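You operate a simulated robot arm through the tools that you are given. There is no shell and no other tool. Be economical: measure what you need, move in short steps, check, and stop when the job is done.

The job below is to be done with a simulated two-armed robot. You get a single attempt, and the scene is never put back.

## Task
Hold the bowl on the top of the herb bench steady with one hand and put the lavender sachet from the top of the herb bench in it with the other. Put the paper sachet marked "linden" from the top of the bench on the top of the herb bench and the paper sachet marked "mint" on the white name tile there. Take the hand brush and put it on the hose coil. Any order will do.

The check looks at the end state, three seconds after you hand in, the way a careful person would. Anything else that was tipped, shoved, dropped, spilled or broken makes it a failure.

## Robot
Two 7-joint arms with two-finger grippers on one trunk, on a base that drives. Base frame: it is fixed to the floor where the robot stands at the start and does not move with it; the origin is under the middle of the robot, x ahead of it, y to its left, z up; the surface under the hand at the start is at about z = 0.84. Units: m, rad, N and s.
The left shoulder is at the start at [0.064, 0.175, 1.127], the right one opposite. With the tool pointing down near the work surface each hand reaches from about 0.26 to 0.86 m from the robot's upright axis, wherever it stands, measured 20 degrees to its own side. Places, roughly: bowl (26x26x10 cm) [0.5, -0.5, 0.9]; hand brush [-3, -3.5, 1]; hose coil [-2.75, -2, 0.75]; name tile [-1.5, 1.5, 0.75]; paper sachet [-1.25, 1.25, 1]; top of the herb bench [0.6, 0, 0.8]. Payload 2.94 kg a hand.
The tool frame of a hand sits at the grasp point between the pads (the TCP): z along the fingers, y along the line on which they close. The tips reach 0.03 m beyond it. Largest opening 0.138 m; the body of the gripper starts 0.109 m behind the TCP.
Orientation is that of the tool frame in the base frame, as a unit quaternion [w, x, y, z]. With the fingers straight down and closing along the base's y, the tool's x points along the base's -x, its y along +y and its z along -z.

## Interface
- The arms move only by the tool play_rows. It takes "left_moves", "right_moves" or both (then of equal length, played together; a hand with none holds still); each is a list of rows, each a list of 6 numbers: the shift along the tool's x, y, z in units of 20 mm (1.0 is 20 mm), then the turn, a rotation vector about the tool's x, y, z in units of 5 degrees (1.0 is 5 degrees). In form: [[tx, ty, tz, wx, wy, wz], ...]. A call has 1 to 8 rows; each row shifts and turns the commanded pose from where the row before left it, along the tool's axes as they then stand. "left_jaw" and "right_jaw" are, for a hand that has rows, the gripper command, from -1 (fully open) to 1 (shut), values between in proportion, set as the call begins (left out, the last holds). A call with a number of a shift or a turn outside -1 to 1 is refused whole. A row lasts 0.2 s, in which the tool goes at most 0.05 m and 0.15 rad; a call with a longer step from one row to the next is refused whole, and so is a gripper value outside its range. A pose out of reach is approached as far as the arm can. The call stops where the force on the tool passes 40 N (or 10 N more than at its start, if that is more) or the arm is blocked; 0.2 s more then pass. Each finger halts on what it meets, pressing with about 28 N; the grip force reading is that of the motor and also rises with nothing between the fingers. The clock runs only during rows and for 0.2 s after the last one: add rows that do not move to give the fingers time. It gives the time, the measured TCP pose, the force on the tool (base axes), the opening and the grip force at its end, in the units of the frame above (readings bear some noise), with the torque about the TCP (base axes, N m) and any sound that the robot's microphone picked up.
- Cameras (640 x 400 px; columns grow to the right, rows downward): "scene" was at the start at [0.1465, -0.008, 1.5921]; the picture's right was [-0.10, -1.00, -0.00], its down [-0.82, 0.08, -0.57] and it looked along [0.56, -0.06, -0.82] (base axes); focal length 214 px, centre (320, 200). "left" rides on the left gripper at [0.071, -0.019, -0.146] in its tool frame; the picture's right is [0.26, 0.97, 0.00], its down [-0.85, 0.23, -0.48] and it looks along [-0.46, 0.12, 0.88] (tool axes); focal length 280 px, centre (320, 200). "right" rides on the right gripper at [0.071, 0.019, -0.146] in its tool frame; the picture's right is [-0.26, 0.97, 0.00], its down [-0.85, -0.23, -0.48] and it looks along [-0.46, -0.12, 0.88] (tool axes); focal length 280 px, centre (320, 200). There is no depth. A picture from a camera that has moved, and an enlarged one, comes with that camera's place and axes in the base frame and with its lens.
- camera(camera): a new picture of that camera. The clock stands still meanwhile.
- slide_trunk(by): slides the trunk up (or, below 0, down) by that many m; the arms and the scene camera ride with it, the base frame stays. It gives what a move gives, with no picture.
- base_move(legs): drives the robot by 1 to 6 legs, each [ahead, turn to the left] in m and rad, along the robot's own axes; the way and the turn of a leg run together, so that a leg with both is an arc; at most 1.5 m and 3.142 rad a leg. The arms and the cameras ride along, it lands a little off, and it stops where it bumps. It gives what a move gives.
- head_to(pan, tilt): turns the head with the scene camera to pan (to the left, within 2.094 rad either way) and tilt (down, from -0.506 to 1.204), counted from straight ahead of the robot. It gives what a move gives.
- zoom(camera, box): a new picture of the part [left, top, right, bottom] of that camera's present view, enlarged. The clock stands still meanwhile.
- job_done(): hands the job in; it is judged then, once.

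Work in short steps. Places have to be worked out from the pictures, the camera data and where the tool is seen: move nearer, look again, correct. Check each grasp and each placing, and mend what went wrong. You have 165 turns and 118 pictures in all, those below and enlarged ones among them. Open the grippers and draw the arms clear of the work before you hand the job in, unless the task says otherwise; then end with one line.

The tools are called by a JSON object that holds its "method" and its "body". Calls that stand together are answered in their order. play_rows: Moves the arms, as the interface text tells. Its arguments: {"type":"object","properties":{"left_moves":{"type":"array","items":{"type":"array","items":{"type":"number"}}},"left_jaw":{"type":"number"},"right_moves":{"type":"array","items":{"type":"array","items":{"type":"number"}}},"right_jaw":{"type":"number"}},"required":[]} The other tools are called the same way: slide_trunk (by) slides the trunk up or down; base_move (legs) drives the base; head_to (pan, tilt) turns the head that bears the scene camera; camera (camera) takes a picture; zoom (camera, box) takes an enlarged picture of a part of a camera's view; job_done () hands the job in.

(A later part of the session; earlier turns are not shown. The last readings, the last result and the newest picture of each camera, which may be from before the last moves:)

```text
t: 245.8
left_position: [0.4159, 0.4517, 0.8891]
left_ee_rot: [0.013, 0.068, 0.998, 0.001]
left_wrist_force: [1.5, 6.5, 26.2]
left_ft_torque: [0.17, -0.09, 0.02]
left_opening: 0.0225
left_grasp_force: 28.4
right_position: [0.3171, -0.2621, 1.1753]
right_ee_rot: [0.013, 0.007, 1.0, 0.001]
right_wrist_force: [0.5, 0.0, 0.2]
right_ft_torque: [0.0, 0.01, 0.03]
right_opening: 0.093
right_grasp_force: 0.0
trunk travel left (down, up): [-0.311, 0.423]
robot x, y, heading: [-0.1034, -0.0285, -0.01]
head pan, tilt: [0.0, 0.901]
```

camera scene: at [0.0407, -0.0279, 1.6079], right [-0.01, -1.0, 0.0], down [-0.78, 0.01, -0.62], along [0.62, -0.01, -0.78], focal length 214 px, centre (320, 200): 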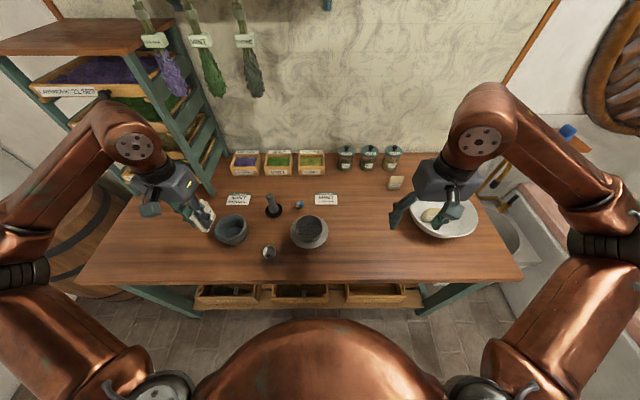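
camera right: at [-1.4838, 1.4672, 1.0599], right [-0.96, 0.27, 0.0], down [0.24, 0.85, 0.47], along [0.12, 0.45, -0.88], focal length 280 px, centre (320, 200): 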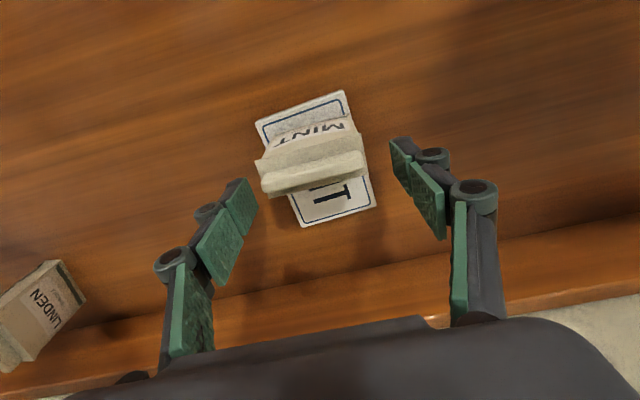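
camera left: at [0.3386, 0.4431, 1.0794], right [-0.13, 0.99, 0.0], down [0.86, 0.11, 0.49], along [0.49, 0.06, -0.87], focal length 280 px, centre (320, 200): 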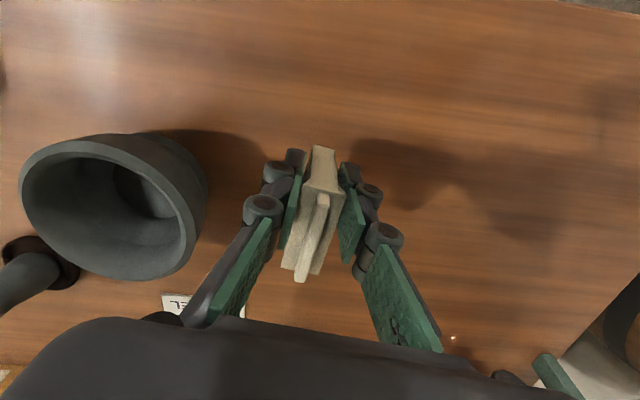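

Contact at 0.889 (26 N). I ease up slightly and open partly to release.

{"method": "play_rows", "body": {"left_moves": [[0, 0, -0.2, 0, 0, 0], [0, 0, 0, 0, 0, 0], [0, 0, 0, 0, 0, 0], [0, 0, 0, 0, 0, 0]], "left_jaw": 0.1}}

{"method": "play_rows", "body": {"left_moves": [[0, 0, -0.5, 0, 0, 0], [0, 0, -1, 0, 0, 0], [0, 0, -1, 0, 0, 0], [0, 0, -1, 0, 0, 0], [0, 0, -1, 0, 0, 0], [0, 0, -1, 0, 0, 0], [0, 0, -1, 0, 0, 0], [0, 0, -1, 0, 0, 0]]}}

{"method": "camera", "body": {"camera": "left"}}

```text
t: 246.8
left_position: [0.4157, 0.4529, 0.8884]
left_ee_rot: [0.01, 0.068, 0.998, 0.0]
left_wrist_force: [0.0, -0.1, -0.1]
left_ft_torque: [0.01, 0.01, -0.02]
left_opening: 0.0622
left_grasp_force: 0.1
right_position: [0.3184, -0.2624, 1.1746]
right_ee_rot: [0.012, 0.007, 1.0, 0.002]
right_wrist_force: [0.2, 0.5, 0.0]
right_ft_torque: [0.0, 0.01, 0.02]
right_opening: 0.0933
right_grasp_force: 0.1
trunk travel left (down, up): [-0.311, 0.423]
robot x, y, heading: [-0.1029, -0.0268, -0.014]
head pan, tilt: [0.0, 0.901]
```

```text
t: 248.6
left_position: [0.4124, 0.4528, 1.0405]
left_ee_rot: [0.01, 0.068, 0.998, 0.0]
left_wrist_force: [0.0, 0.2, -0.4]
left_ft_torque: [0.0, 0.0, 0.0]
left_opening: 0.0618
left_grasp_force: 0.1
right_position: [0.3186, -0.2629, 1.1746]
right_ee_rot: [0.012, 0.008, 1.0, 0.003]
right_wrist_force: [-0.1, 0.8, 1.3]
right_ft_torque: [0.0, 0.02, -0.03]
right_opening: 0.0931
right_grasp_force: 0.0
trunk travel left (down, up): [-0.311, 0.423]
robot x, y, heading: [-0.1056, -0.0232, -0.01]
head pan, tilt: [0.0, 0.901]
```

```text
27 pictures are left
camera left: at [0.3357, 0.4444, 1.184], right [-0.13, 0.99, 0.0], down [0.86, 0.11, 0.49], along [0.49, 0.06, -0.87], focal length 280 px, centre (320, 200)
```

left: 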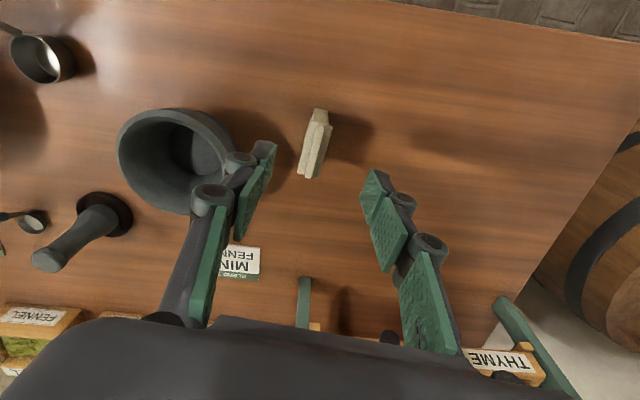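

Linden stands on the herb bench. I retract the left hand, then back off, turn toward the rear-right of the room and look for brush and hose coil.

{"method": "play_rows", "body": {"left_moves": [[0, 0, -1, 0, 0, 0], [0, 0, -1, 0, 0, 0], [0.3, -0.8, -1, 0, 0, 0], [0.3, -1, -1, 0, 0, 0], [0.3, -1, -1, 0, 0, 0], [0.3, -1, -1, 0, 0, 0], [0.3, -1, 0, 0, 0, 0], [0.3, -1, 0, 0, 0, 0]]}}

{"method": "base_move", "body": {"legs": [[-0.4, 0], [0, -2.3]]}}

{"method": "head_to", "body": {"pan": 0, "tilt": 0.35}}

{"method": "camera", "body": {"camera": "scene"}}

```text
t: 250.4
left_position: [0.3556, 0.3407, 1.1603]
left_ee_rot: [0.01, 0.068, 0.998, 0.001]
left_wrist_force: [-0.6, -0.8, 0.0]
left_ft_torque: [0.03, -0.01, -0.02]
left_opening: 0.0619
left_grasp_force: 0.0
left hand out of reach, approached as far as the arm can: row 2
right_position: [0.3185, -0.2617, 1.1738]
right_ee_rot: [0.012, 0.007, 1.0, 0.002]
right_wrist_force: [-0.6, -0.1, 0.2]
right_ft_torque: [0.0, -0.01, 0.01]
right_opening: 0.0934
right_grasp_force: 0.0
trunk travel left (down, up): [-0.311, 0.423]
robot x, y, heading: [-0.1057, -0.0251, -0.013]
head pan, tilt: [0.0, 0.901]
```

```text
t: 258.2
left_position: [-0.502, -0.6081, 1.161]
left_ee_rot: [0.004, 0.928, 0.373, -0.009]
left_wrist_force: [0.0, 1.1, 0.0]
left_ft_torque: [0.02, -0.02, 0.02]
left_opening: 0.0618
left_grasp_force: 0.1
right_position: [-0.953, -0.2049, 1.1756]
right_ee_rot: [0.007, 0.903, 0.429, -0.01]
right_wrist_force: [0.2, 0.2, -0.4]
right_ft_torque: [0.01, 0.03, -0.02]
right_opening: 0.0933
right_grasp_force: 0.0
trunk travel left (down, up): [-0.311, 0.423]
robot x, y, heading: [-0.5059, -0.0176, -2.249]
head pan, tilt: [0.0, 0.901]
```

```text
t: 259.2
left_position: [-0.5012, -0.6076, 1.1599]
left_ee_rot: [0.004, 0.927, 0.374, -0.009]
left_wrist_force: [-0.6, 0.1, 0.3]
left_ft_torque: [-0.02, -0.01, 0.0]
left_opening: 0.0619
left_grasp_force: 0.0
right_position: [-0.9513, -0.2056, 1.1755]
right_ee_rot: [0.008, 0.903, 0.43, -0.011]
right_wrist_force: [0.1, 0.8, 0.0]
right_ft_torque: [0.01, 0.01, -0.03]
right_opening: 0.0931
right_grasp_force: 0.1
trunk travel left (down, up): [-0.311, 0.423]
robot x, y, heading: [-0.5059, -0.0197, -2.253]
head pan, tilt: [0.0, 0.351]
```

```text
26 pictures are left
camera scene: at [-0.6079, -0.1469, 1.6553], right [-0.78, 0.63, 0.0], down [0.22, 0.27, -0.94], along [-0.59, -0.73, -0.34], focal length 214 px, centre (320, 200)
```

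scene: 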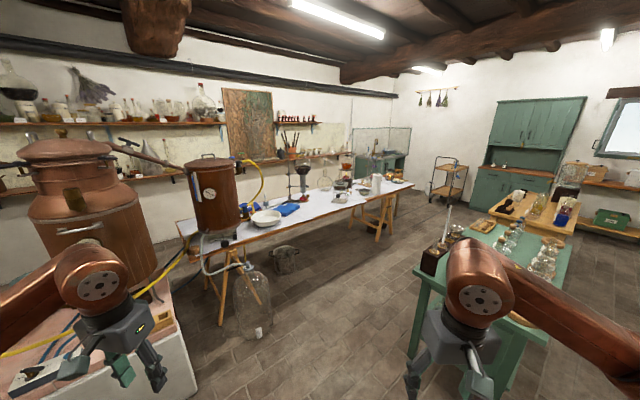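

I zoom on the long table to find the brush and the hose coil.

{"method": "zoom", "body": {"camera": "scene", "box": [260, 115, 420, 215]}}

{"method": "zoom", "body": {"camera": "scene", "box": [400, 140, 600, 265]}}

```text
4.00 times, centred on (340, 165) of scene
camera zoom: at [-0.6079, -0.1469, 1.6553], right [-0.78, 0.63, 0.0], down [0.22, 0.27, -0.94], along [-0.59, -0.73, -0.34], focal length 858 px, centre (240, 340)
```

zoom: 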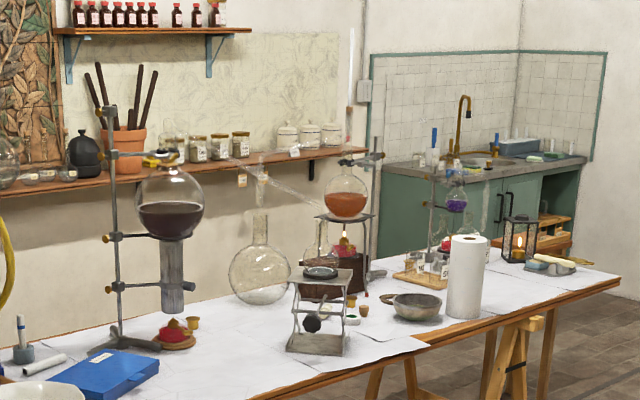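

```text
3.20 times, centred on (500, 202) of scene
camera zoom: at [-0.6079, -0.1469, 1.6553], right [-0.78, 0.63, 0.0], down [0.22, 0.27, -0.94], along [-0.59, -0.73, -0.34], focal length 686 px, centre (-256, 192)
```

zoom: 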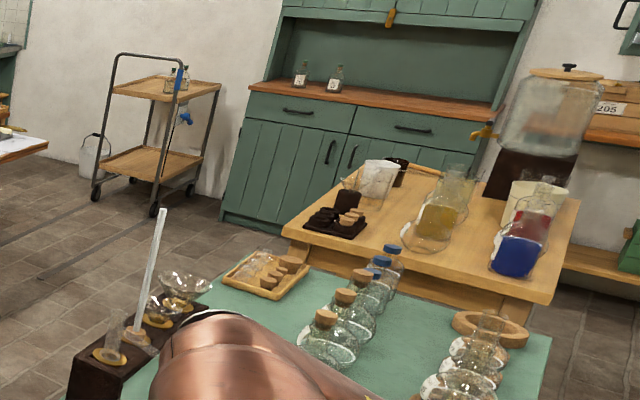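

The table carries many items; the brush and coil aren't clear yet. I drive closer, to about (−1.25,−0.95), and look along the table.

{"method": "base_move", "body": {"legs": [[1.2, 0], [0, -0.65]]}}

{"method": "head_to", "body": {"pan": 0.5, "tilt": 0.3}}

{"method": "camera", "body": {"camera": "scene"}}

```text
t: 266.8
left_position: [-1.574, -1.3982, 1.1601]
left_ee_rot: [0.002, 0.998, 0.066, -0.009]
left_wrist_force: [-0.2, -0.7, 0.0]
left_ft_torque: [-0.03, 0.01, -0.01]
left_opening: 0.0622
left_grasp_force: 0.1
right_position: [-1.6976, -0.8087, 1.1737]
right_ee_rot: [0.003, 0.992, 0.127, -0.012]
right_wrist_force: [0.3, 0.6, 0.1]
right_ft_torque: [0.0, 0.01, 0.02]
right_opening: 0.0933
right_grasp_force: 0.0
trunk travel left (down, up): [-0.311, 0.423]
robot x, y, heading: [-1.2274, -0.9223, -2.887]
head pan, tilt: [0.0, 0.351]
```

```text
t: 267.8
left_position: [-1.5737, -1.3986, 1.1602]
left_ee_rot: [0.001, 0.998, 0.065, -0.009]
left_wrist_force: [0.7, 1.4, -0.6]
left_ft_torque: [0.03, -0.04, 0.0]
left_opening: 0.0624
left_grasp_force: 0.0
right_position: [-1.6973, -0.8083, 1.1743]
right_ee_rot: [0.004, 0.992, 0.126, -0.013]
right_wrist_force: [-0.7, 0.3, -0.4]
right_ft_torque: [-0.02, -0.03, -0.02]
right_opening: 0.0932
right_grasp_force: 0.0
trunk travel left (down, up): [-0.311, 0.423]
robot x, y, heading: [-1.2278, -0.9255, -2.882]
head pan, tilt: [0.499, 0.3]
```

```text
23 pictures are left
camera scene: at [-1.3635, -1.0057, 1.6601], right [-0.68, 0.73, 0.0], down [0.22, 0.2, -0.96], along [-0.7, -0.65, -0.3], focal length 214 px, centre (320, 200)
```

scene: 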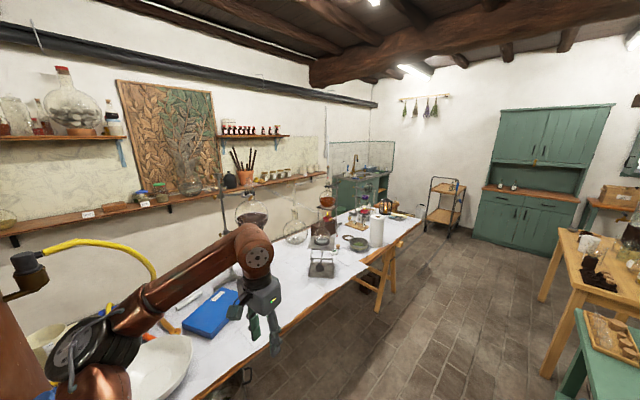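

I zoom on the table section and the wall shelf.

{"method": "zoom", "body": {"camera": "scene", "box": [220, 140, 430, 272]}}

{"method": "zoom", "body": {"camera": "scene", "box": [325, 185, 435, 255]}}

```text
3.03 times, centred on (325, 206) of scene
camera zoom: at [-1.3635, -1.0057, 1.6601], right [-0.68, 0.73, 0.0], down [0.22, 0.2, -0.96], along [-0.7, -0.65, -0.3], focal length 650 px, centre (305, 182)
```

zoom: 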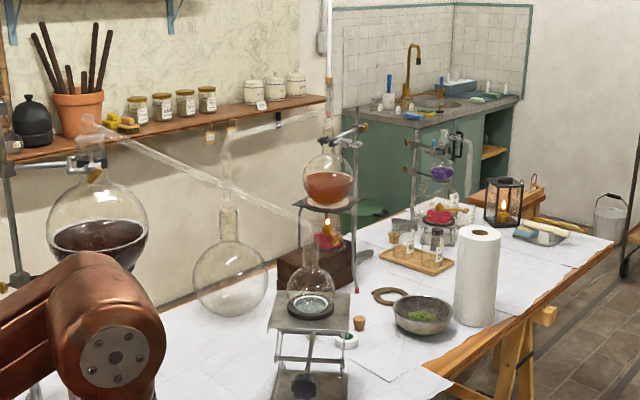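

```text
5.71 times, centred on (380, 220) of scene
camera zoom: at [-1.3635, -1.0057, 1.6601], right [-0.68, 0.73, 0.0], down [0.22, 0.2, -0.96], along [-0.7, -0.65, -0.3], focal length 1226 px, centre (-23, 86)
```

zoom: 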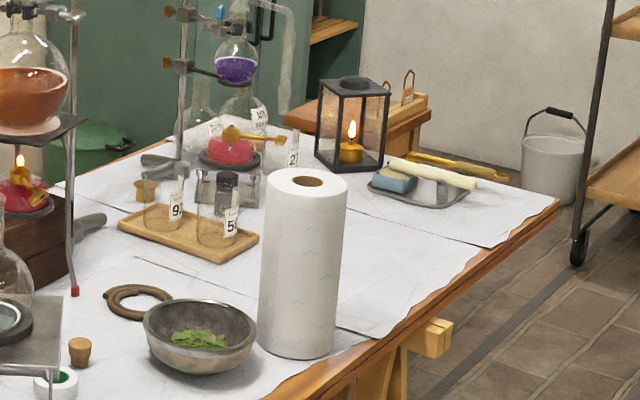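

The hose coil is the brown ring on the white table at about (−2.74,−1.96). The yellow item beside the pot on the wall shelf could be the brush; I zoom on it.

{"method": "zoom", "body": {"camera": "scene", "box": [220, 145, 300, 195]}}

```text
8.00 times, centred on (260, 170) of scene
camera zoom: at [-1.3635, -1.0057, 1.6601], right [-0.68, 0.73, 0.0], down [0.22, 0.2, -0.96], along [-0.7, -0.65, -0.3], focal length 1716 px, centre (800, 440)
```

zoom: 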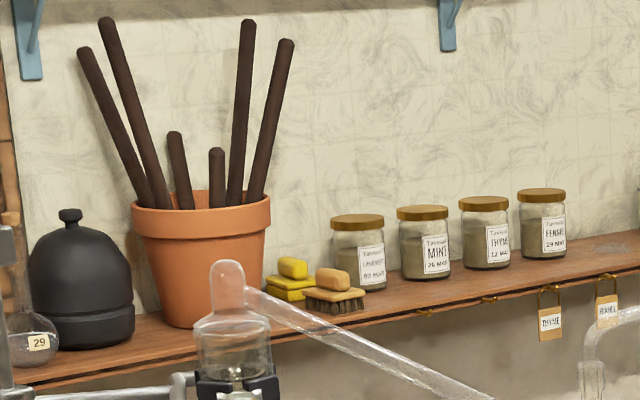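

That is the hand brush, at the shelf's front edge. I drive along the table to about (−2.5,−1.2) for a second viewing angle.

{"method": "base_move", "body": {"legs": [[0, -0.05], [1.3, 0]]}}

{"method": "head_to", "body": {"pan": 1.5, "tilt": 0.45}}

{"method": "camera", "body": {"camera": "scene"}}

```text
t: 274.8
left_position: [-2.8968, -1.6253, 1.1604]
left_ee_rot: [0.002, 1.0, 0.029, -0.009]
left_wrist_force: [0.5, 0.4, -1.0]
left_ft_torque: [-0.01, -0.01, -0.01]
left_opening: 0.0622
left_grasp_force: 0.1
right_position: [-2.9763, -1.0275, 1.1749]
right_ee_rot: [0.003, 0.996, 0.091, -0.012]
right_wrist_force: [0.5, 0.0, -0.3]
right_ft_torque: [0.02, 0.0, -0.01]
right_opening: 0.0936
right_grasp_force: 0.0
trunk travel left (down, up): [-0.311, 0.423]
robot x, y, heading: [-2.516, -1.1738, -2.959]
head pan, tilt: [0.499, 0.3]
```

```text
t: 276.0
left_position: [-2.8969, -1.6255, 1.1608]
left_ee_rot: [0.002, 1.0, 0.03, -0.01]
left_wrist_force: [0.6, 0.1, 0.8]
left_ft_torque: [0.03, 0.0, 0.01]
left_opening: 0.0618
left_grasp_force: 0.2
right_position: [-2.9766, -1.0277, 1.1747]
right_ee_rot: [0.003, 0.996, 0.091, -0.013]
right_wrist_force: [0.5, 0.5, 0.2]
right_ft_torque: [-0.03, -0.05, 0.0]
right_opening: 0.093
right_grasp_force: 0.0
trunk travel left (down, up): [-0.311, 0.423]
robot x, y, heading: [-2.5179, -1.1764, -2.954]
head pan, tilt: [1.499, 0.45]
```

```text
19 pictures are left
camera scene: at [-2.5752, -1.2814, 1.6462], right [-0.99, -0.11, 0.0], down [-0.05, 0.43, -0.9], along [0.1, -0.89, -0.44], focal length 214 px, centre (320, 200)
```

scene: 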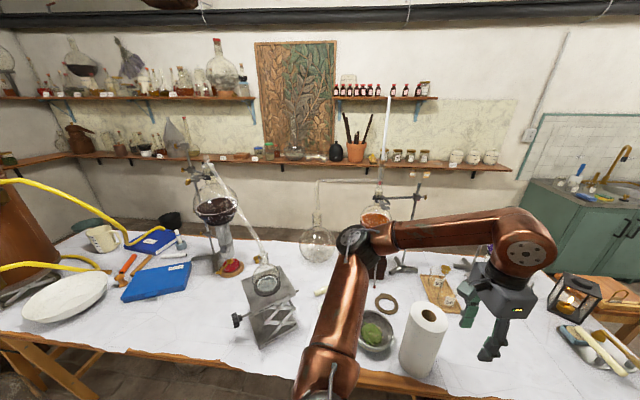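

Brush located at about (−2.85,−3.42,1.06) on the wall shelf; the table stands ~1 m in front of it. I look at the passage round the far end of the table.

{"method": "head_to", "body": {"pan": 0.5, "tilt": 0.5}}

{"method": "camera", "body": {"camera": "scene"}}

```text
t: 277.3
left_position: [-2.8953, -1.6256, 1.1605]
left_ee_rot: [0.001, 1.0, 0.029, -0.01]
left_wrist_force: [0.7, -0.1, 0.0]
left_ft_torque: [-0.01, -0.02, 0.0]
left_opening: 0.0622
left_grasp_force: 0.0
right_position: [-2.9776, -1.0281, 1.1748]
right_ee_rot: [0.003, 0.996, 0.092, -0.013]
right_wrist_force: [0.3, 0.1, -0.4]
right_ft_torque: [0.0, 0.01, -0.03]
right_opening: 0.093
right_grasp_force: 0.0
trunk travel left (down, up): [-0.311, 0.423]
robot x, y, heading: [-2.5152, -1.1741, -2.957]
head pan, tilt: [0.499, 0.499]
```

```text
18 pictures are left
camera scene: at [-2.6559, -1.2475, 1.6417], right [-0.63, 0.78, 0.0], down [0.37, 0.3, -0.88], along [-0.68, -0.55, -0.48], focal length 214 px, centre (320, 200)
```

scene: 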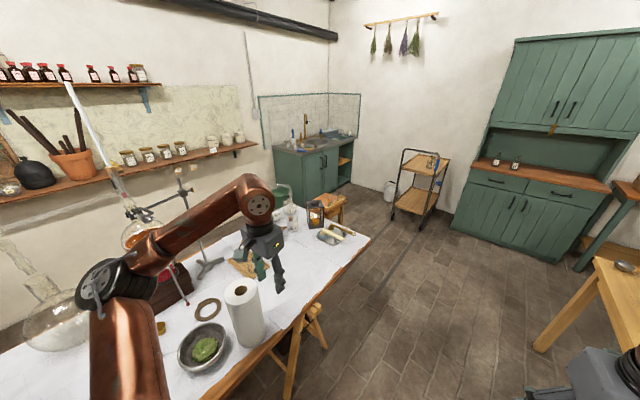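

The way round the far end passes between the table end and a small wooden stool. I zoom in to measure the gap.

{"method": "zoom", "body": {"camera": "scene", "box": [250, 140, 410, 260]}}

```text
3.33 times, centred on (330, 200) of scene
camera zoom: at [-2.6559, -1.2475, 1.6417], right [-0.63, 0.78, 0.0], down [0.37, 0.3, -0.88], along [-0.68, -0.55, -0.48], focal length 715 px, centre (287, 200)
```

zoom: 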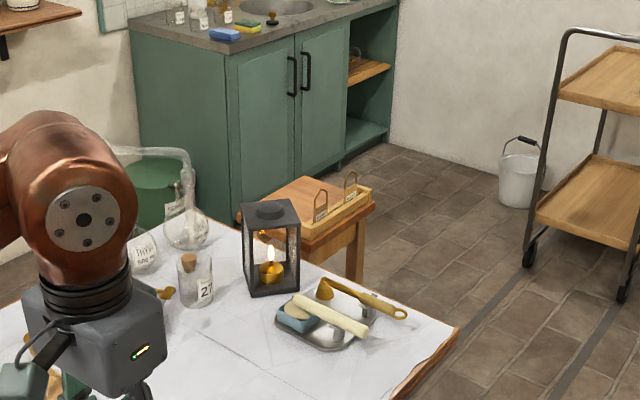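

The gap is tight (~0.5 m). I drive to just off the table's end, face down the gap and measure it properly before deciding.

{"method": "base_move", "body": {"legs": [[0, -0.13], [1.3, 0], [0, 1.5]]}}

{"method": "head_to", "body": {"pan": 0, "tilt": 0.65}}

{"method": "camera", "body": {"camera": "scene"}}

```text
t: 288.3
left_position: [-3.4683, -1.7263, 1.1606]
left_ee_rot: [0.007, 0.741, 0.671, -0.006]
left_wrist_force: [1.2, -0.1, 0.6]
left_ft_torque: [0.0, -0.02, 0.01]
left_opening: 0.0624
left_grasp_force: 0.1
right_position: [-4.0717, -1.7101, 1.1753]
right_ee_rot: [0.01, 0.698, 0.716, -0.007]
right_wrist_force: [0.2, -0.6, -0.1]
right_ft_torque: [0.0, -0.03, -0.02]
right_opening: 0.0931
right_grasp_force: 0.0
trunk travel left (down, up): [-0.311, 0.423]
robot x, y, heading: [-3.8494, -1.2773, -1.543]
head pan, tilt: [0.499, 0.499]
```

```text
t: 289.2
left_position: [-3.4681, -1.7261, 1.1605]
left_ee_rot: [0.007, 0.741, 0.671, -0.006]
left_wrist_force: [0.2, 0.0, -0.3]
left_ft_torque: [0.02, -0.03, 0.01]
left_opening: 0.0617
left_grasp_force: 0.1
right_position: [-4.0721, -1.7105, 1.1756]
right_ee_rot: [0.01, 0.699, 0.715, -0.007]
right_wrist_force: [-0.5, -0.8, 0.1]
right_ft_torque: [0.01, -0.02, -0.01]
right_opening: 0.0931
right_grasp_force: 0.1
trunk travel left (down, up): [-0.311, 0.423]
robot x, y, heading: [-3.8512, -1.2815, -1.547]
head pan, tilt: [0.0, 0.649]
```

```text
16 pictures are left
camera scene: at [-3.8486, -1.4365, 1.6284], right [-1.0, -0.03, 0.0], down [-0.02, 0.6, -0.8], along [0.02, -0.8, -0.6], focal length 214 px, centre (320, 200)
```

scene: 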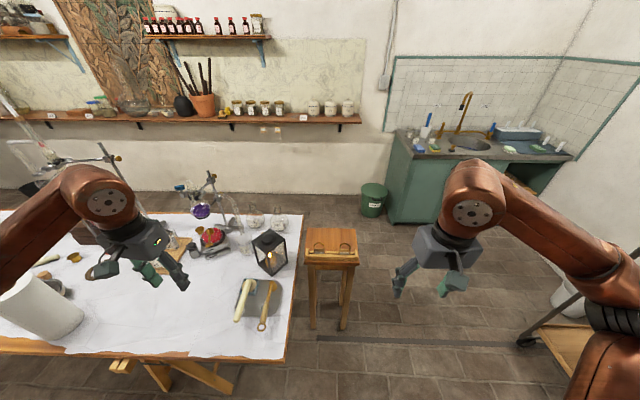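

Now it's clear: the stool hugs the table end; there is ample room on its far side (x<−4.05). I raise the trunk 0.12 m, tuck the right hand, and drive around to about (−4.45,−2.5).

{"method": "slide_trunk", "body": {"by": 0.12}}

{"method": "play_rows", "body": {"right_moves": [[1, 0, -0.6, 0, 0, 0], [1, 0, -0.6, 0, 0, 0], [1, 0, -0.6, 0, 0, 0], [1, 0, -0.6, 0, 0, 0], [1, 0, -0.6, 0, 0, 0]]}}

{"method": "base_move", "body": {"legs": [[0, -1.1], [0.7, 0], [0, 1.1], [0.9, 0]]}}

```text
t: 290.7
left_position: [-3.4696, -1.7266, 1.2797]
left_ee_rot: [0.006, 0.742, 0.671, -0.006]
left_wrist_force: [-0.3, -0.2, -0.2]
left_ft_torque: [0.03, 0.0, 0.01]
left_opening: 0.062
left_grasp_force: 0.2
right_position: [-4.0721, -1.7109, 1.294]
right_ee_rot: [0.009, 0.698, 0.716, -0.007]
right_wrist_force: [-0.6, -1.0, 0.1]
right_ft_torque: [0.01, 0.03, 0.0]
right_opening: 0.0932
right_grasp_force: 0.1
trunk travel left (down, up): [-0.431, 0.303]
robot x, y, heading: [-3.852, -1.2798, -1.547]
head pan, tilt: [0.0, 0.649]
```

```text
t: 291.9
left_position: [-3.4677, -1.724, 1.2803]
left_ee_rot: [0.007, 0.741, 0.671, -0.006]
left_wrist_force: [0.3, 0.7, 0.1]
left_ft_torque: [-0.02, 0.0, 0.02]
left_opening: 0.0617
left_grasp_force: 0.0
right_position: [-4.0756, -1.6076, 1.3516]
right_ee_rot: [0.011, 0.698, 0.716, -0.009]
right_wrist_force: [0.3, 0.5, 0.2]
right_ft_torque: [-0.03, 0.0, 0.01]
right_opening: 0.0932
right_grasp_force: 0.2
trunk travel left (down, up): [-0.431, 0.303]
robot x, y, heading: [-3.8518, -1.281, -1.544]
head pan, tilt: [0.0, 0.649]
```

```text
t: 305.8
left_position: [-4.073, -2.9809, 1.2805]
left_ee_rot: [0.007, 0.744, 0.669, -0.007]
left_wrist_force: [-0.5, 0.6, -0.4]
left_ft_torque: [0.05, 0.03, -0.01]
left_opening: 0.0622
left_grasp_force: 0.0
right_position: [-4.6794, -2.8592, 1.3511]
right_ee_rot: [0.009, 0.701, 0.713, -0.007]
right_wrist_force: [-0.2, 0.3, -0.9]
right_ft_torque: [-0.01, 0.03, -0.01]
right_opening: 0.0932
right_grasp_force: 0.1
trunk travel left (down, up): [-0.431, 0.303]
robot x, y, heading: [-4.452, -2.5306, -1.554]
head pan, tilt: [0.0, 0.649]
```

Position good. I turn to −18° and go halfway into the aisle, then check.

{"method": "base_move", "body": {"legs": [[0, 1.23], [0.55, 0]]}}

{"method": "head_to", "body": {"pan": -0.3, "tilt": 0.6}}

{"method": "camera", "body": {"camera": "scene"}}

```text
t: 312.2
left_position: [-3.3744, -2.4732, 1.2802]
left_ee_rot: [0.01, 0.21, 0.978, -0.001]
left_wrist_force: [1.3, -0.5, -0.6]
left_ft_torque: [0.0, 0.03, -0.01]
left_opening: 0.0623
left_grasp_force: 0.0
right_position: [-3.6801, -3.0099, 1.3514]
right_ee_rot: [0.012, 0.15, 0.989, 0.0]
right_wrist_force: [0.7, 0.4, 0.7]
right_ft_torque: [0.03, 0.03, -0.02]
right_opening: 0.0932
right_grasp_force: 0.0
trunk travel left (down, up): [-0.431, 0.303]
robot x, y, heading: [-3.9208, -2.6894, -0.296]
head pan, tilt: [0.0, 0.649]
```

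```text
t: 313.0
left_position: [-3.376, -2.4727, 1.28]
left_ee_rot: [0.01, 0.211, 0.977, -0.001]
left_wrist_force: [0.5, -0.4, -0.6]
left_ft_torque: [0.0, -0.03, -0.02]
left_opening: 0.0621
left_grasp_force: 0.1
right_position: [-3.6794, -3.0091, 1.3513]
right_ee_rot: [0.013, 0.15, 0.989, -0.001]
right_wrist_force: [1.1, -0.2, 1.2]
right_ft_torque: [-0.03, -0.02, 0.0]
right_opening: 0.0932
right_grasp_force: 0.1
trunk travel left (down, up): [-0.431, 0.303]
robot x, y, heading: [-3.9201, -2.6939, -0.301]
head pan, tilt: [-0.3, 0.6]
```

```text
15 pictures are left
camera scene: at [-3.8358, -2.7475, 1.7535], right [-0.56, -0.83, 0.0], down [-0.47, 0.32, -0.82], along [0.68, -0.47, -0.57], focal length 214 px, centre (320, 200)
```

scene: 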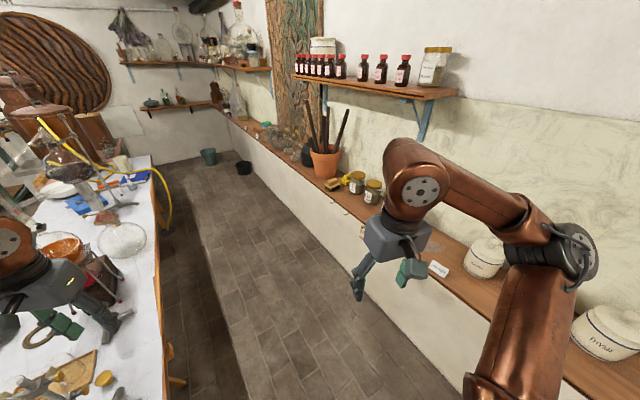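

The right elbow would near the wall on this line. I tuck the left hand, lift the trunk a bit more, and instead run straight along the aisle (heading 0, y≈−2.69) to x≈−3.2 before facing the shelf.

{"method": "play_rows", "body": {"left_moves": [[0.6, -1, 0, 0, 0, 0], [0.6, -1, 0, 0, 0, 0], [0.6, -1, 0, 0, 0, 0], [0.6, -1, 0, 0, 0, 0], [0.6, -1, 0, 0, 0, 0], [0.6, -1, 0, 0, 0, 0], [0.6, -1, 0, 0, 0, 0], [0.6, -1, 0, 0, 0, 0]]}}

{"method": "slide_trunk", "body": {"by": 0.06}}

{"method": "base_move", "body": {"legs": [[0, 0.3], [0.4, 0]]}}

{"method": "head_to", "body": {"pan": 0.5, "tilt": 0.5}}

{"method": "camera", "body": {"camera": "scene"}}

```text
t: 314.8
left_position: [-3.5317, -2.5783, 1.2769]
left_ee_rot: [0.01, 0.21, 0.978, -0.001]
left_wrist_force: [0.1, -0.1, -0.1]
left_ft_torque: [0.0, 0.0, 0.01]
left_opening: 0.062
left_grasp_force: 0.0
right_position: [-3.6811, -3.0114, 1.3519]
right_ee_rot: [0.013, 0.149, 0.989, 0.0]
right_wrist_force: [-0.7, -0.5, -0.1]
right_ft_torque: [0.01, -0.02, 0.0]
right_opening: 0.093
right_grasp_force: 0.1
trunk travel left (down, up): [-0.431, 0.303]
robot x, y, heading: [-3.9231, -2.6939, -0.303]
head pan, tilt: [-0.3, 0.6]
```

```text
t: 315.8
left_position: [-3.5288, -2.5795, 1.3382]
left_ee_rot: [0.01, 0.211, 0.977, -0.001]
left_wrist_force: [0.6, 0.2, -0.7]
left_ft_torque: [0.02, 0.0, -0.03]
left_opening: 0.0622
left_grasp_force: 0.0
right_position: [-3.68, -3.0106, 1.4105]
right_ee_rot: [0.012, 0.149, 0.989, 0.0]
right_wrist_force: [0.2, -0.6, 0.3]
right_ft_torque: [-0.02, 0.02, 0.0]
right_opening: 0.0929
right_grasp_force: 0.0
trunk travel left (down, up): [-0.491, 0.243]
robot x, y, heading: [-3.9239, -2.6896, -0.3]
head pan, tilt: [-0.3, 0.6]
```

```text
t: 319.2
left_position: [-3.1947, -2.4653, 1.339]
left_ee_rot: [0.01, 0.059, 0.998, 0.0]
left_wrist_force: [-0.4, 0.4, 0.7]
left_ft_torque: [0.0, 0.01, 0.03]
left_opening: 0.0621
left_grasp_force: 0.2
right_position: [-3.2088, -2.9207, 1.4108]
right_ee_rot: [0.014, -0.002, 1.0, 0.002]
right_wrist_force: [-0.1, -0.9, 0.4]
right_ft_torque: [-0.01, 0.02, -0.01]
right_opening: 0.0932
right_grasp_force: 0.1
trunk travel left (down, up): [-0.491, 0.243]
robot x, y, heading: [-3.5332, -2.6933, 0.01]
head pan, tilt: [-0.3, 0.6]
```

```text
t: 320.3
left_position: [-3.1938, -2.4663, 1.3379]
left_ee_rot: [0.009, 0.059, 0.998, 0.0]
left_wrist_force: [-0.6, 0.3, 0.4]
left_ft_torque: [0.01, 0.02, 0.01]
left_opening: 0.0622
left_grasp_force: 0.1
right_position: [-3.2086, -2.922, 1.4112]
right_ee_rot: [0.013, -0.003, 1.0, 0.001]
right_wrist_force: [0.2, -0.4, 0.0]
right_ft_torque: [0.03, 0.0, -0.03]
right_opening: 0.0933
right_grasp_force: 0.2
trunk travel left (down, up): [-0.491, 0.243]
robot x, y, heading: [-3.5379, -2.6881, 0.008]
head pan, tilt: [0.499, 0.499]
```

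```text
14 pictures are left
camera scene: at [-3.4574, -2.6491, 1.8225], right [0.48, -0.88, 0.0], down [-0.42, -0.23, -0.88], along [0.77, 0.42, -0.48], focal length 214 px, centre (320, 200)
```

scene: 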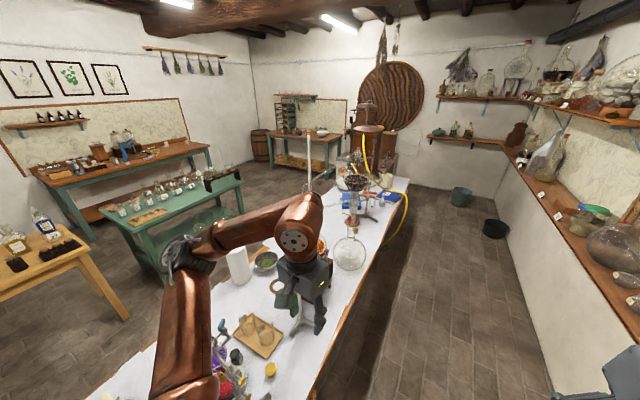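

Safe alternative: turn right here to −47° and go 0.27 m forward diagonally; that puts the brush in the left hand's reach with elbows clear.

{"method": "base_move", "body": {"legs": [[0, -0.83], [0.26, 0]]}}

{"method": "head_to", "body": {"pan": 0.1, "tilt": 0.8}}

{"method": "camera", "body": {"camera": "scene"}}

```text
t: 324.3
left_position: [-2.951, -2.9794, 1.3382]
left_ee_rot: [0.008, 0.451, 0.892, -0.004]
left_wrist_force: [0.1, -0.3, 0.2]
left_ft_torque: [0.02, 0.01, -0.02]
left_opening: 0.0621
left_grasp_force: 0.0
right_position: [-3.2928, -3.2828, 1.41]
right_ee_rot: [0.012, 0.395, 0.919, -0.003]
right_wrist_force: [0.4, -0.4, -0.3]
right_ft_torque: [0.03, 0.03, 0.0]
right_opening: 0.0932
right_grasp_force: 0.2
trunk travel left (down, up): [-0.491, 0.243]
robot x, y, heading: [-3.3484, -2.8856, -0.813]
head pan, tilt: [0.499, 0.499]
```

```text
t: 325.2
left_position: [-2.9525, -2.9785, 1.3383]
left_ee_rot: [0.009, 0.451, 0.892, -0.004]
left_wrist_force: [-1.0, 0.2, -0.6]
left_ft_torque: [0.05, -0.01, 0.01]
left_opening: 0.0622
left_grasp_force: 0.0
right_position: [-3.2924, -3.2795, 1.4109]
right_ee_rot: [0.013, 0.395, 0.919, -0.003]
right_wrist_force: [-0.2, -0.1, 0.9]
right_ft_torque: [-0.01, -0.03, 0.02]
right_opening: 0.0935
right_grasp_force: 0.0
trunk travel left (down, up): [-0.491, 0.243]
robot x, y, heading: [-3.3471, -2.8836, -0.81]
head pan, tilt: [0.099, 0.799]
```

```text
13 pictures are left
camera scene: at [-3.2904, -2.9387, 1.7967], right [-0.65, -0.76, 0.0], down [-0.54, 0.47, -0.7], along [0.53, -0.46, -0.72], focal length 214 px, centre (320, 200)
```

scene: 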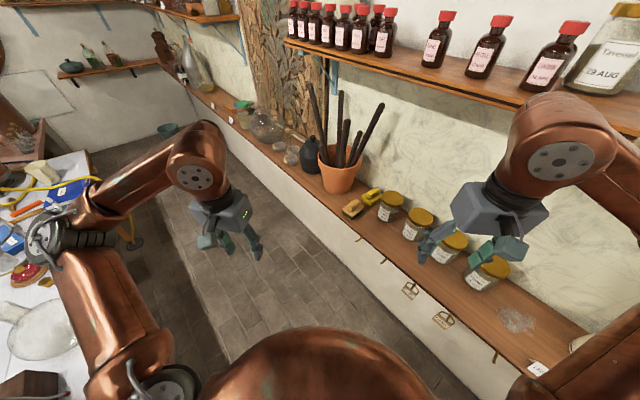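

Brush seen at ≈(−2.885,−3.46) beside the pot; sticks lean above it, so I'll approach with a forward tilt. First I bring the left hand nearer for a close view.

{"method": "play_rows", "body": {"left_moves": [[-1, -0.45, 0.3, 0, 0, 0], [-1, -0.45, 0.3, 0, 0, 0], [-1, -0.45, 0.3, 0, 0, 0], [-1, -0.45, 0.3, 0, 0, 0], [-1, -0.45, 0.3, 0, 0, 0], [-1, -0.45, 0.3, 0, 0, 0], [-1, -0.45, 0.3, 0, 0, 0], [-1, -0.45, 0.3, 0, 0, 0]], "left_jaw": -0.4}}

{"method": "zoom", "body": {"camera": "left", "box": [160, 150, 560, 400]}}

```text
t: 327.0
left_position: [-2.9144, -3.1542, 1.2946]
left_ee_rot: [0.009, 0.451, 0.892, -0.003]
left_wrist_force: [-0.1, 0.2, -0.6]
left_ft_torque: [0.01, 0.0, 0.01]
left_opening: 0.0965
left_grasp_force: 0.0
right_position: [-3.2936, -3.2834, 1.4101]
right_ee_rot: [0.013, 0.395, 0.918, -0.004]
right_wrist_force: [-0.2, 0.1, 0.0]
right_ft_torque: [0.05, 0.01, -0.02]
right_opening: 0.0932
right_grasp_force: 0.3
trunk travel left (down, up): [-0.491, 0.243]
robot x, y, heading: [-3.3498, -2.8895, -0.81]
head pan, tilt: [0.099, 0.799]
```

```text
1.60 times, centred on (360, 275) of left
camera zoom: at [-2.9738, -3.1065, 1.4371], right [0.62, 0.78, 0.0], down [0.68, -0.54, 0.49], along [0.38, -0.31, -0.87], focal length 449 px, centre (256, 80)
```

zoom: 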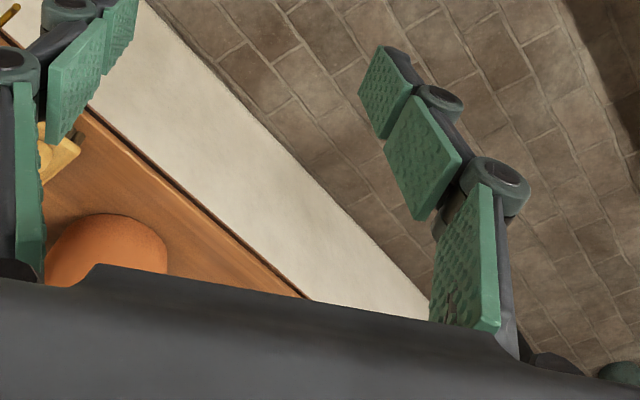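

I zoom the scene camera on the brush to see its orientation.

{"method": "zoom", "body": {"camera": "scene", "box": [310, 165, 410, 230]}}

```text
6.15 times, centred on (360, 198) of scene
camera zoom: at [-3.2902, -2.9409, 1.7965], right [-0.65, -0.76, 0.0], down [-0.54, 0.47, -0.7], along [0.53, -0.45, -0.72], focal length 1320 px, centre (74, 215)
```

zoom: 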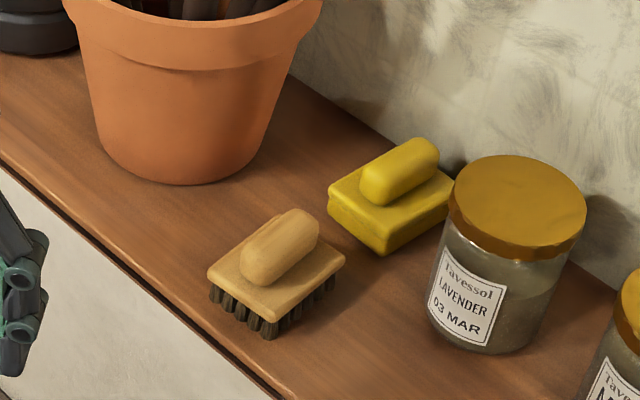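

Clear view: brush body ≈5.5×8 cm at (−2.895,−3.47), knob along y, pot and jar close by. I retract the left hand a little, then turn the robot right 0.5 rad to face the shelf.

{"method": "play_rows", "body": {"left_moves": [[1, 0.45, 0, 0, 0, 0], [1, 0.45, 0, 0, 0, 0], [1, 0.45, 0, 0, 0, 0], [1, 0.45, 0, 0, 0, 0], [1, 0.45, 0, 0, 0, 0], [1, 0.45, 0, 0, 0, 0], [1, 0.45, 0, 0, 0, 0]]}}

{"method": "base_move", "body": {"legs": [[0, -0.5]]}}

{"method": "play_rows", "body": {"left_moves": [[0, 0.5, 0, 0, -1, 0], [0, 0.5, 0, 0, -1, 0], [0, 0.5, 0, 0, -1, 0], [0, 0.5, 0, 0, -1, 0], [0, 0.5, 0, 0, -1, 0], [0, 0.5, 0, 0, -1, 0], [0, 0.5, 0, 0, -1, 0]]}}

```text
t: 328.6
left_position: [-2.9471, -2.9982, 1.2917]
left_ee_rot: [0.009, 0.451, 0.893, -0.005]
left_wrist_force: [-0.2, 0.7, -0.4]
left_ft_torque: [-0.03, -0.04, -0.02]
left_opening: 0.0965
left_grasp_force: 0.0
right_position: [-3.2937, -3.2795, 1.4117]
right_ee_rot: [0.012, 0.394, 0.919, -0.004]
right_wrist_force: [-0.3, 0.4, 0.6]
right_ft_torque: [0.01, 0.03, -0.05]
right_opening: 0.0931
right_grasp_force: 0.0
trunk travel left (down, up): [-0.491, 0.243]
robot x, y, heading: [-3.3494, -2.8896, -0.813]
head pan, tilt: [0.099, 0.799]
```

```text
t: 330.4
left_position: [-3.0478, -3.1785, 1.291]
left_ee_rot: [0.008, 0.656, 0.755, -0.006]
left_wrist_force: [-0.3, -0.4, 0.1]
left_ft_torque: [-0.02, -0.02, -0.02]
left_opening: 0.0962
left_grasp_force: 0.1
right_position: [-3.4876, -3.2604, 1.4115]
right_ee_rot: [0.011, 0.607, 0.795, -0.006]
right_wrist_force: [-0.5, -0.2, -0.2]
right_ft_torque: [0.01, 0.0, -0.01]
right_opening: 0.0933
right_grasp_force: 0.1
trunk travel left (down, up): [-0.491, 0.243]
robot x, y, heading: [-3.3492, -2.8859, -1.306]
head pan, tilt: [0.099, 0.799]
```

```text
t: 332.0
left_position: [-2.9785, -3.1695, 1.2905]
left_ee_rot: [0.235, 0.623, 0.718, -0.203]
left_wrist_force: [0.0, -0.3, 0.4]
left_ft_torque: [0.02, 0.06, 0.05]
left_opening: 0.0967
left_grasp_force: 0.1
right_position: [-3.488, -3.2597, 1.4106]
right_ee_rot: [0.012, 0.607, 0.794, -0.007]
right_wrist_force: [-0.8, 1.0, -0.2]
right_ft_torque: [0.02, 0.0, 0.0]
right_opening: 0.0931
right_grasp_force: 0.0
trunk travel left (down, up): [-0.491, 0.243]
robot x, y, heading: [-3.3492, -2.8847, -1.302]
head pan, tilt: [0.099, 0.799]
```

Tilted 36° toward the shelf. I move toward a pre-grasp point in front of and above the brush, and look.

{"method": "play_rows", "body": {"left_moves": [[-0.52, 0.18, 0.99, 0, 0, 0], [-0.52, 0.18, 0.99, 0, 0, 0], [-0.52, 0.18, 0.99, 0, 0, 0], [-0.52, 0.18, 0.99, 0, 0, 0], [-0.52, 0.18, 0.99, 0, 0, 0], [-0.52, 0.18, 0.99, 0, 0, 0], [-0.52, 0.18, 0.99, 0, 0, 0], [-0.52, 0.18, 0.99, 0, 0, 0]]}}

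{"method": "camera", "body": {"camera": "left"}}

```text
t: 333.8
left_position: [-2.9286, -3.3224, 1.2114]
left_ee_rot: [0.234, 0.623, 0.718, -0.203]
left_wrist_force: [-0.3, -0.3, 0.6]
left_ft_torque: [0.02, 0.0, 0.0]
left_opening: 0.0966
left_grasp_force: 0.0
right_position: [-3.4876, -3.2612, 1.41]
right_ee_rot: [0.012, 0.608, 0.794, -0.007]
right_wrist_force: [-0.5, 0.3, -0.1]
right_ft_torque: [0.04, 0.01, 0.03]
right_opening: 0.0931
right_grasp_force: 0.1
trunk travel left (down, up): [-0.491, 0.243]
robot x, y, heading: [-3.3512, -2.8887, -1.305]
head pan, tilt: [0.099, 0.799]
```

```text
10 pictures are left
camera left: at [-2.967, -3.1839, 1.2867], right [0.93, 0.35, -0.15], down [0.28, -0.37, 0.88], along [0.25, -0.86, -0.44], focal length 280 px, centre (320, 200)
```

left: 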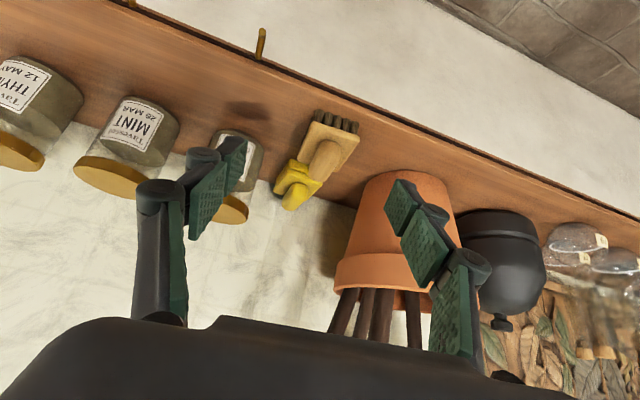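

Brush centre ≈(−2.891,−3.447). I align laterally and advance, stopping ~5 cm short to check clearance to jar and pot.

{"method": "play_rows", "body": {"left_moves": [[-0.88, 0.5, 0.3, 0, 0, 0], [-0.88, 0.5, 0.3, 0, 0, 0], [0, 0, 1, 0, 0, 0], [0, 0, 1, 0, 0, 0], [0, 0, 1, 0, 0, 0], [0, 0, 1, 0, 0, 0], [0, 0, 1, 0, 0, 0]], "left_jaw": -0.3}}

{"method": "camera", "body": {"camera": "left"}}

```text
t: 335.4
left_position: [-2.8914, -3.4141, 1.1431]
left_ee_rot: [0.234, 0.624, 0.718, -0.203]
left_wrist_force: [0.9, 0.0, -1.4]
left_ft_torque: [-0.01, 0.0, -0.02]
left_opening: 0.0897
left_grasp_force: 0.1
right_position: [-3.4875, -3.2604, 1.4119]
right_ee_rot: [0.011, 0.608, 0.794, -0.007]
right_wrist_force: [-0.5, 0.1, 0.3]
right_ft_torque: [0.02, 0.04, 0.03]
right_opening: 0.0928
right_grasp_force: 0.1
trunk travel left (down, up): [-0.491, 0.243]
robot x, y, heading: [-3.3491, -2.8884, -1.302]
head pan, tilt: [0.099, 0.799]
```

```text
9 pictures are left
camera left: at [-2.9315, -3.2745, 1.2187], right [0.93, 0.34, -0.15], down [0.28, -0.37, 0.88], along [0.25, -0.86, -0.44], focal length 280 px, centre (320, 200)
```

left: 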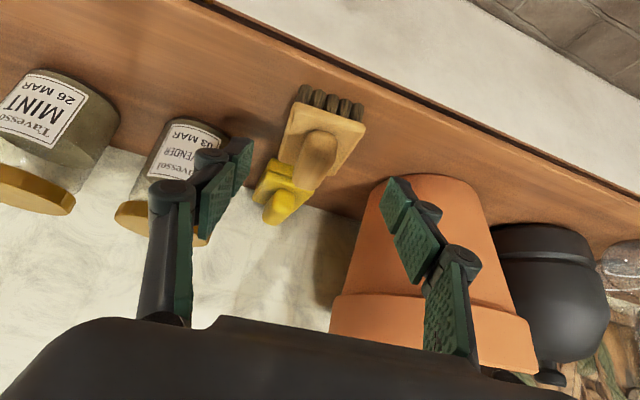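

Well aligned with clearance on both sides. I narrow to 0.08 and advance the last 5 cm.

{"method": "play_rows", "body": {"left_moves": [[0, 0.1, 0, 0, 0, 0], [0, 0, 0.9, 0, 0, 0], [0, 0, 0.9, 0, 0, 0], [0, 0, 0.8, 0, 0, 0]], "left_jaw": -0.16}}

{"method": "camera", "body": {"camera": "left"}}

```text
t: 336.4
left_position: [-2.8869, -3.445, 1.0983]
left_ee_rot: [0.234, 0.624, 0.717, -0.203]
left_wrist_force: [-1.2, 0.3, 0.0]
left_ft_torque: [0.0, 0.01, 0.0]
left_opening: 0.08
left_grasp_force: 0.1
right_position: [-3.4873, -3.2606, 1.4111]
right_ee_rot: [0.011, 0.608, 0.794, -0.006]
right_wrist_force: [0.5, -0.5, -0.1]
right_ft_torque: [0.01, 0.03, -0.01]
right_opening: 0.0928
right_grasp_force: 0.0
trunk travel left (down, up): [-0.491, 0.243]
robot x, y, heading: [-3.3477, -2.8857, -1.306]
head pan, tilt: [0.099, 0.799]
```

```text
8 pictures are left
camera left: at [-2.9269, -3.3061, 1.1735], right [0.93, 0.34, -0.15], down [0.28, -0.37, 0.89], along [0.25, -0.86, -0.44], focal length 280 px, centre (320, 200)
```

left: 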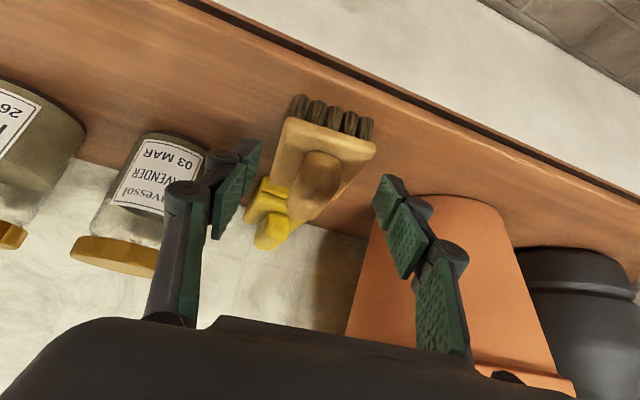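

The body lies about 1 cm beyond the fingertips; I advance 12 mm and close.

{"method": "play_rows", "body": {"left_moves": [[0, 0, 0.6, 0, 0, 0]]}}

{"method": "play_rows", "body": {"left_moves": [[0, 0, 0, 0, 0, 0], [0, 0, 0, 0, 0, 0], [0, 0, 0, 0, 0, 0], [0, 0, 0, 0, 0, 0], [0, 0, 0, 0, 0, 0]], "left_jaw": 1}}

```text
t: 336.8
left_position: [-2.8858, -3.4522, 1.0888]
left_ee_rot: [0.234, 0.623, 0.718, -0.203]
left_wrist_force: [1.2, 0.4, 0.2]
left_ft_torque: [0.03, -0.02, 0.02]
left_opening: 0.0797
left_grasp_force: 0.0
right_position: [-3.4869, -3.2613, 1.4105]
right_ee_rot: [0.011, 0.608, 0.794, -0.007]
right_wrist_force: [-0.1, -0.5, 0.5]
right_ft_torque: [0.04, 0.01, 0.02]
right_opening: 0.0929
right_grasp_force: 0.1
trunk travel left (down, up): [-0.491, 0.243]
robot x, y, heading: [-3.3467, -2.886, -1.307]
head pan, tilt: [0.099, 0.799]
```

```text
t: 338.0
left_position: [-2.8864, -3.4529, 1.0883]
left_ee_rot: [0.235, 0.623, 0.718, -0.203]
left_wrist_force: [0.2, 0.1, 1.8]
left_ft_torque: [0.01, -0.13, -0.02]
left_opening: 0.0294
left_grasp_force: 27.9
right_position: [-3.4873, -3.2613, 1.4115]
right_ee_rot: [0.012, 0.607, 0.795, -0.007]
right_wrist_force: [0.1, 0.2, 0.1]
right_ft_torque: [-0.02, 0.02, 0.02]
right_opening: 0.0933
right_grasp_force: 0.0
trunk travel left (down, up): [-0.491, 0.243]
robot x, y, heading: [-3.349, -2.891, -1.304]
head pan, tilt: [0.099, 0.799]
```

The knob is gripped (29 mm). I lift by retreating along the tool axis, then back away from the shelf, and check.

{"method": "play_rows", "body": {"left_moves": [[0, 0, -0.6, 0, 0, 0], [0, 0, -1, 0, 0, 0], [0, 0, -1, 0, 0, 0], [0, 0, -1, 0, 0, 0], [0, 0, -1, 0, 0, 0], [0, 0, -1, 0, 0, 0], [0, 0, -1, 0, 0, 0], [0, 0, -1, 0, 0, 0]]}}

{"method": "play_rows", "body": {"left_moves": [[0.8, 0, -0.9, 0, 0, 0], [0.8, 0, -0.9, 0, 0, 0], [0.8, 0, -0.9, 0, 0, 0], [0.8, 0, -0.9, 0, 0, 0], [0.8, 0, -0.9, 0, 0, 0], [0.8, 0, -0.9, 0, 0, 0], [0.8, 0, -0.6, 0, 0, 0]]}}

{"method": "camera", "body": {"camera": "left"}}

```text
t: 339.8
left_position: [-2.9009, -3.3634, 1.2134]
left_ee_rot: [0.235, 0.623, 0.718, -0.203]
left_wrist_force: [-0.3, -0.2, -1.4]
left_ft_torque: [0.05, 0.02, -0.01]
left_opening: 0.0291
left_grasp_force: 28.2
right_position: [-3.488, -3.2594, 1.4118]
right_ee_rot: [0.011, 0.607, 0.795, -0.007]
right_wrist_force: [-0.8, 0.4, 0.4]
right_ft_torque: [-0.02, -0.01, 0.0]
right_opening: 0.0935
right_grasp_force: 0.1
trunk travel left (down, up): [-0.491, 0.243]
robot x, y, heading: [-3.3467, -2.8908, -1.306]
head pan, tilt: [0.099, 0.799]
```

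```text
t: 341.4
left_position: [-2.9243, -3.2019, 1.2466]
left_ee_rot: [0.234, 0.624, 0.718, -0.202]
left_wrist_force: [-0.5, 0.3, -0.8]
left_ft_torque: [0.08, -0.02, -0.01]
left_opening: 0.0294
left_grasp_force: 27.2
right_position: [-3.4899, -3.2597, 1.4099]
right_ee_rot: [0.012, 0.608, 0.793, -0.008]
right_wrist_force: [-1.4, 0.7, 0.2]
right_ft_torque: [-0.03, -0.01, 0.01]
right_opening: 0.0931
right_grasp_force: 0.1
trunk travel left (down, up): [-0.491, 0.243]
robot x, y, heading: [-3.3446, -2.8883, -1.3]
head pan, tilt: [0.099, 0.799]
```

```text
7 pictures are left
camera left: at [-2.964, -3.0624, 1.3214], right [0.93, 0.35, -0.15], down [0.28, -0.37, 0.89], along [0.25, -0.86, -0.44], focal length 280 px, centre (320, 200)
```

left: 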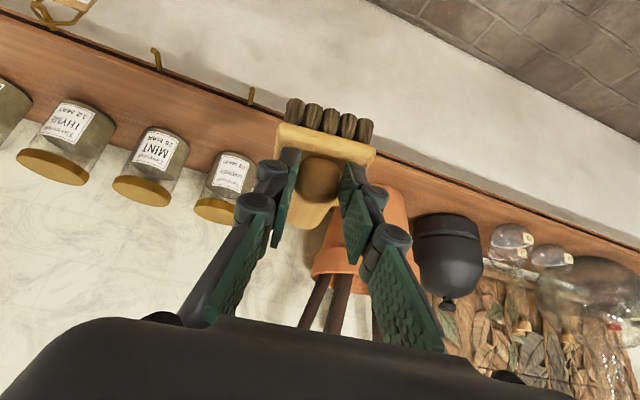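

Brush is securely held by its knob. I pull the hand in and up, then reverse out of the aisle along the path I came.

{"method": "play_rows", "body": {"left_moves": [[-0.59, -1, -0.8, 0, 0, 0], [-0.59, -1, -0.8, 0, 0, 0], [-0.59, -1, -0.8, 0, 0, 0], [-0.59, -1, -0.8, 0, 0, 0], [-0.59, -1, -0.8, 0, 0, 0]]}}

{"method": "base_move", "body": {"legs": [[0, 0.5], [-0.26, 0], [0, 0.8], [-0.38, 0], [0, -0.3], [-0.54, 0]]}}

```text
t: 342.6
left_position: [-3.0236, -3.221, 1.3455]
left_ee_rot: [0.233, 0.624, 0.718, -0.201]
left_wrist_force: [-0.5, -0.7, -0.9]
left_ft_torque: [0.07, 0.01, 0.02]
left_opening: 0.0292
left_grasp_force: 27.8
right_position: [-3.488, -3.2606, 1.4117]
right_ee_rot: [0.011, 0.607, 0.794, -0.007]
right_wrist_force: [0.1, -0.1, -0.5]
right_ft_torque: [0.02, 0.01, 0.03]
right_opening: 0.0928
right_grasp_force: 0.2
trunk travel left (down, up): [-0.491, 0.243]
robot x, y, heading: [-3.3469, -2.8861, -1.31]
head pan, tilt: [0.099, 0.799]
```

```text
t: 353.7
left_position: [-3.9748, -2.434, 1.3444]
left_ee_rot: [0.304, 0.193, 0.931, -0.062]
left_wrist_force: [-0.9, 0.1, -1.0]
left_ft_torque: [0.03, 0.01, 0.01]
left_opening: 0.0291
left_grasp_force: 28.3
right_position: [-4.1816, -2.8531, 1.4105]
right_ee_rot: [0.013, 0.141, 0.99, 0.0]
right_wrist_force: [-0.1, 0.6, 0.4]
right_ft_torque: [-0.01, -0.01, 0.01]
right_opening: 0.0932
right_grasp_force: 0.0
trunk travel left (down, up): [-0.491, 0.243]
robot x, y, heading: [-4.4299, -2.5441, -0.286]
head pan, tilt: [0.099, 0.799]
```

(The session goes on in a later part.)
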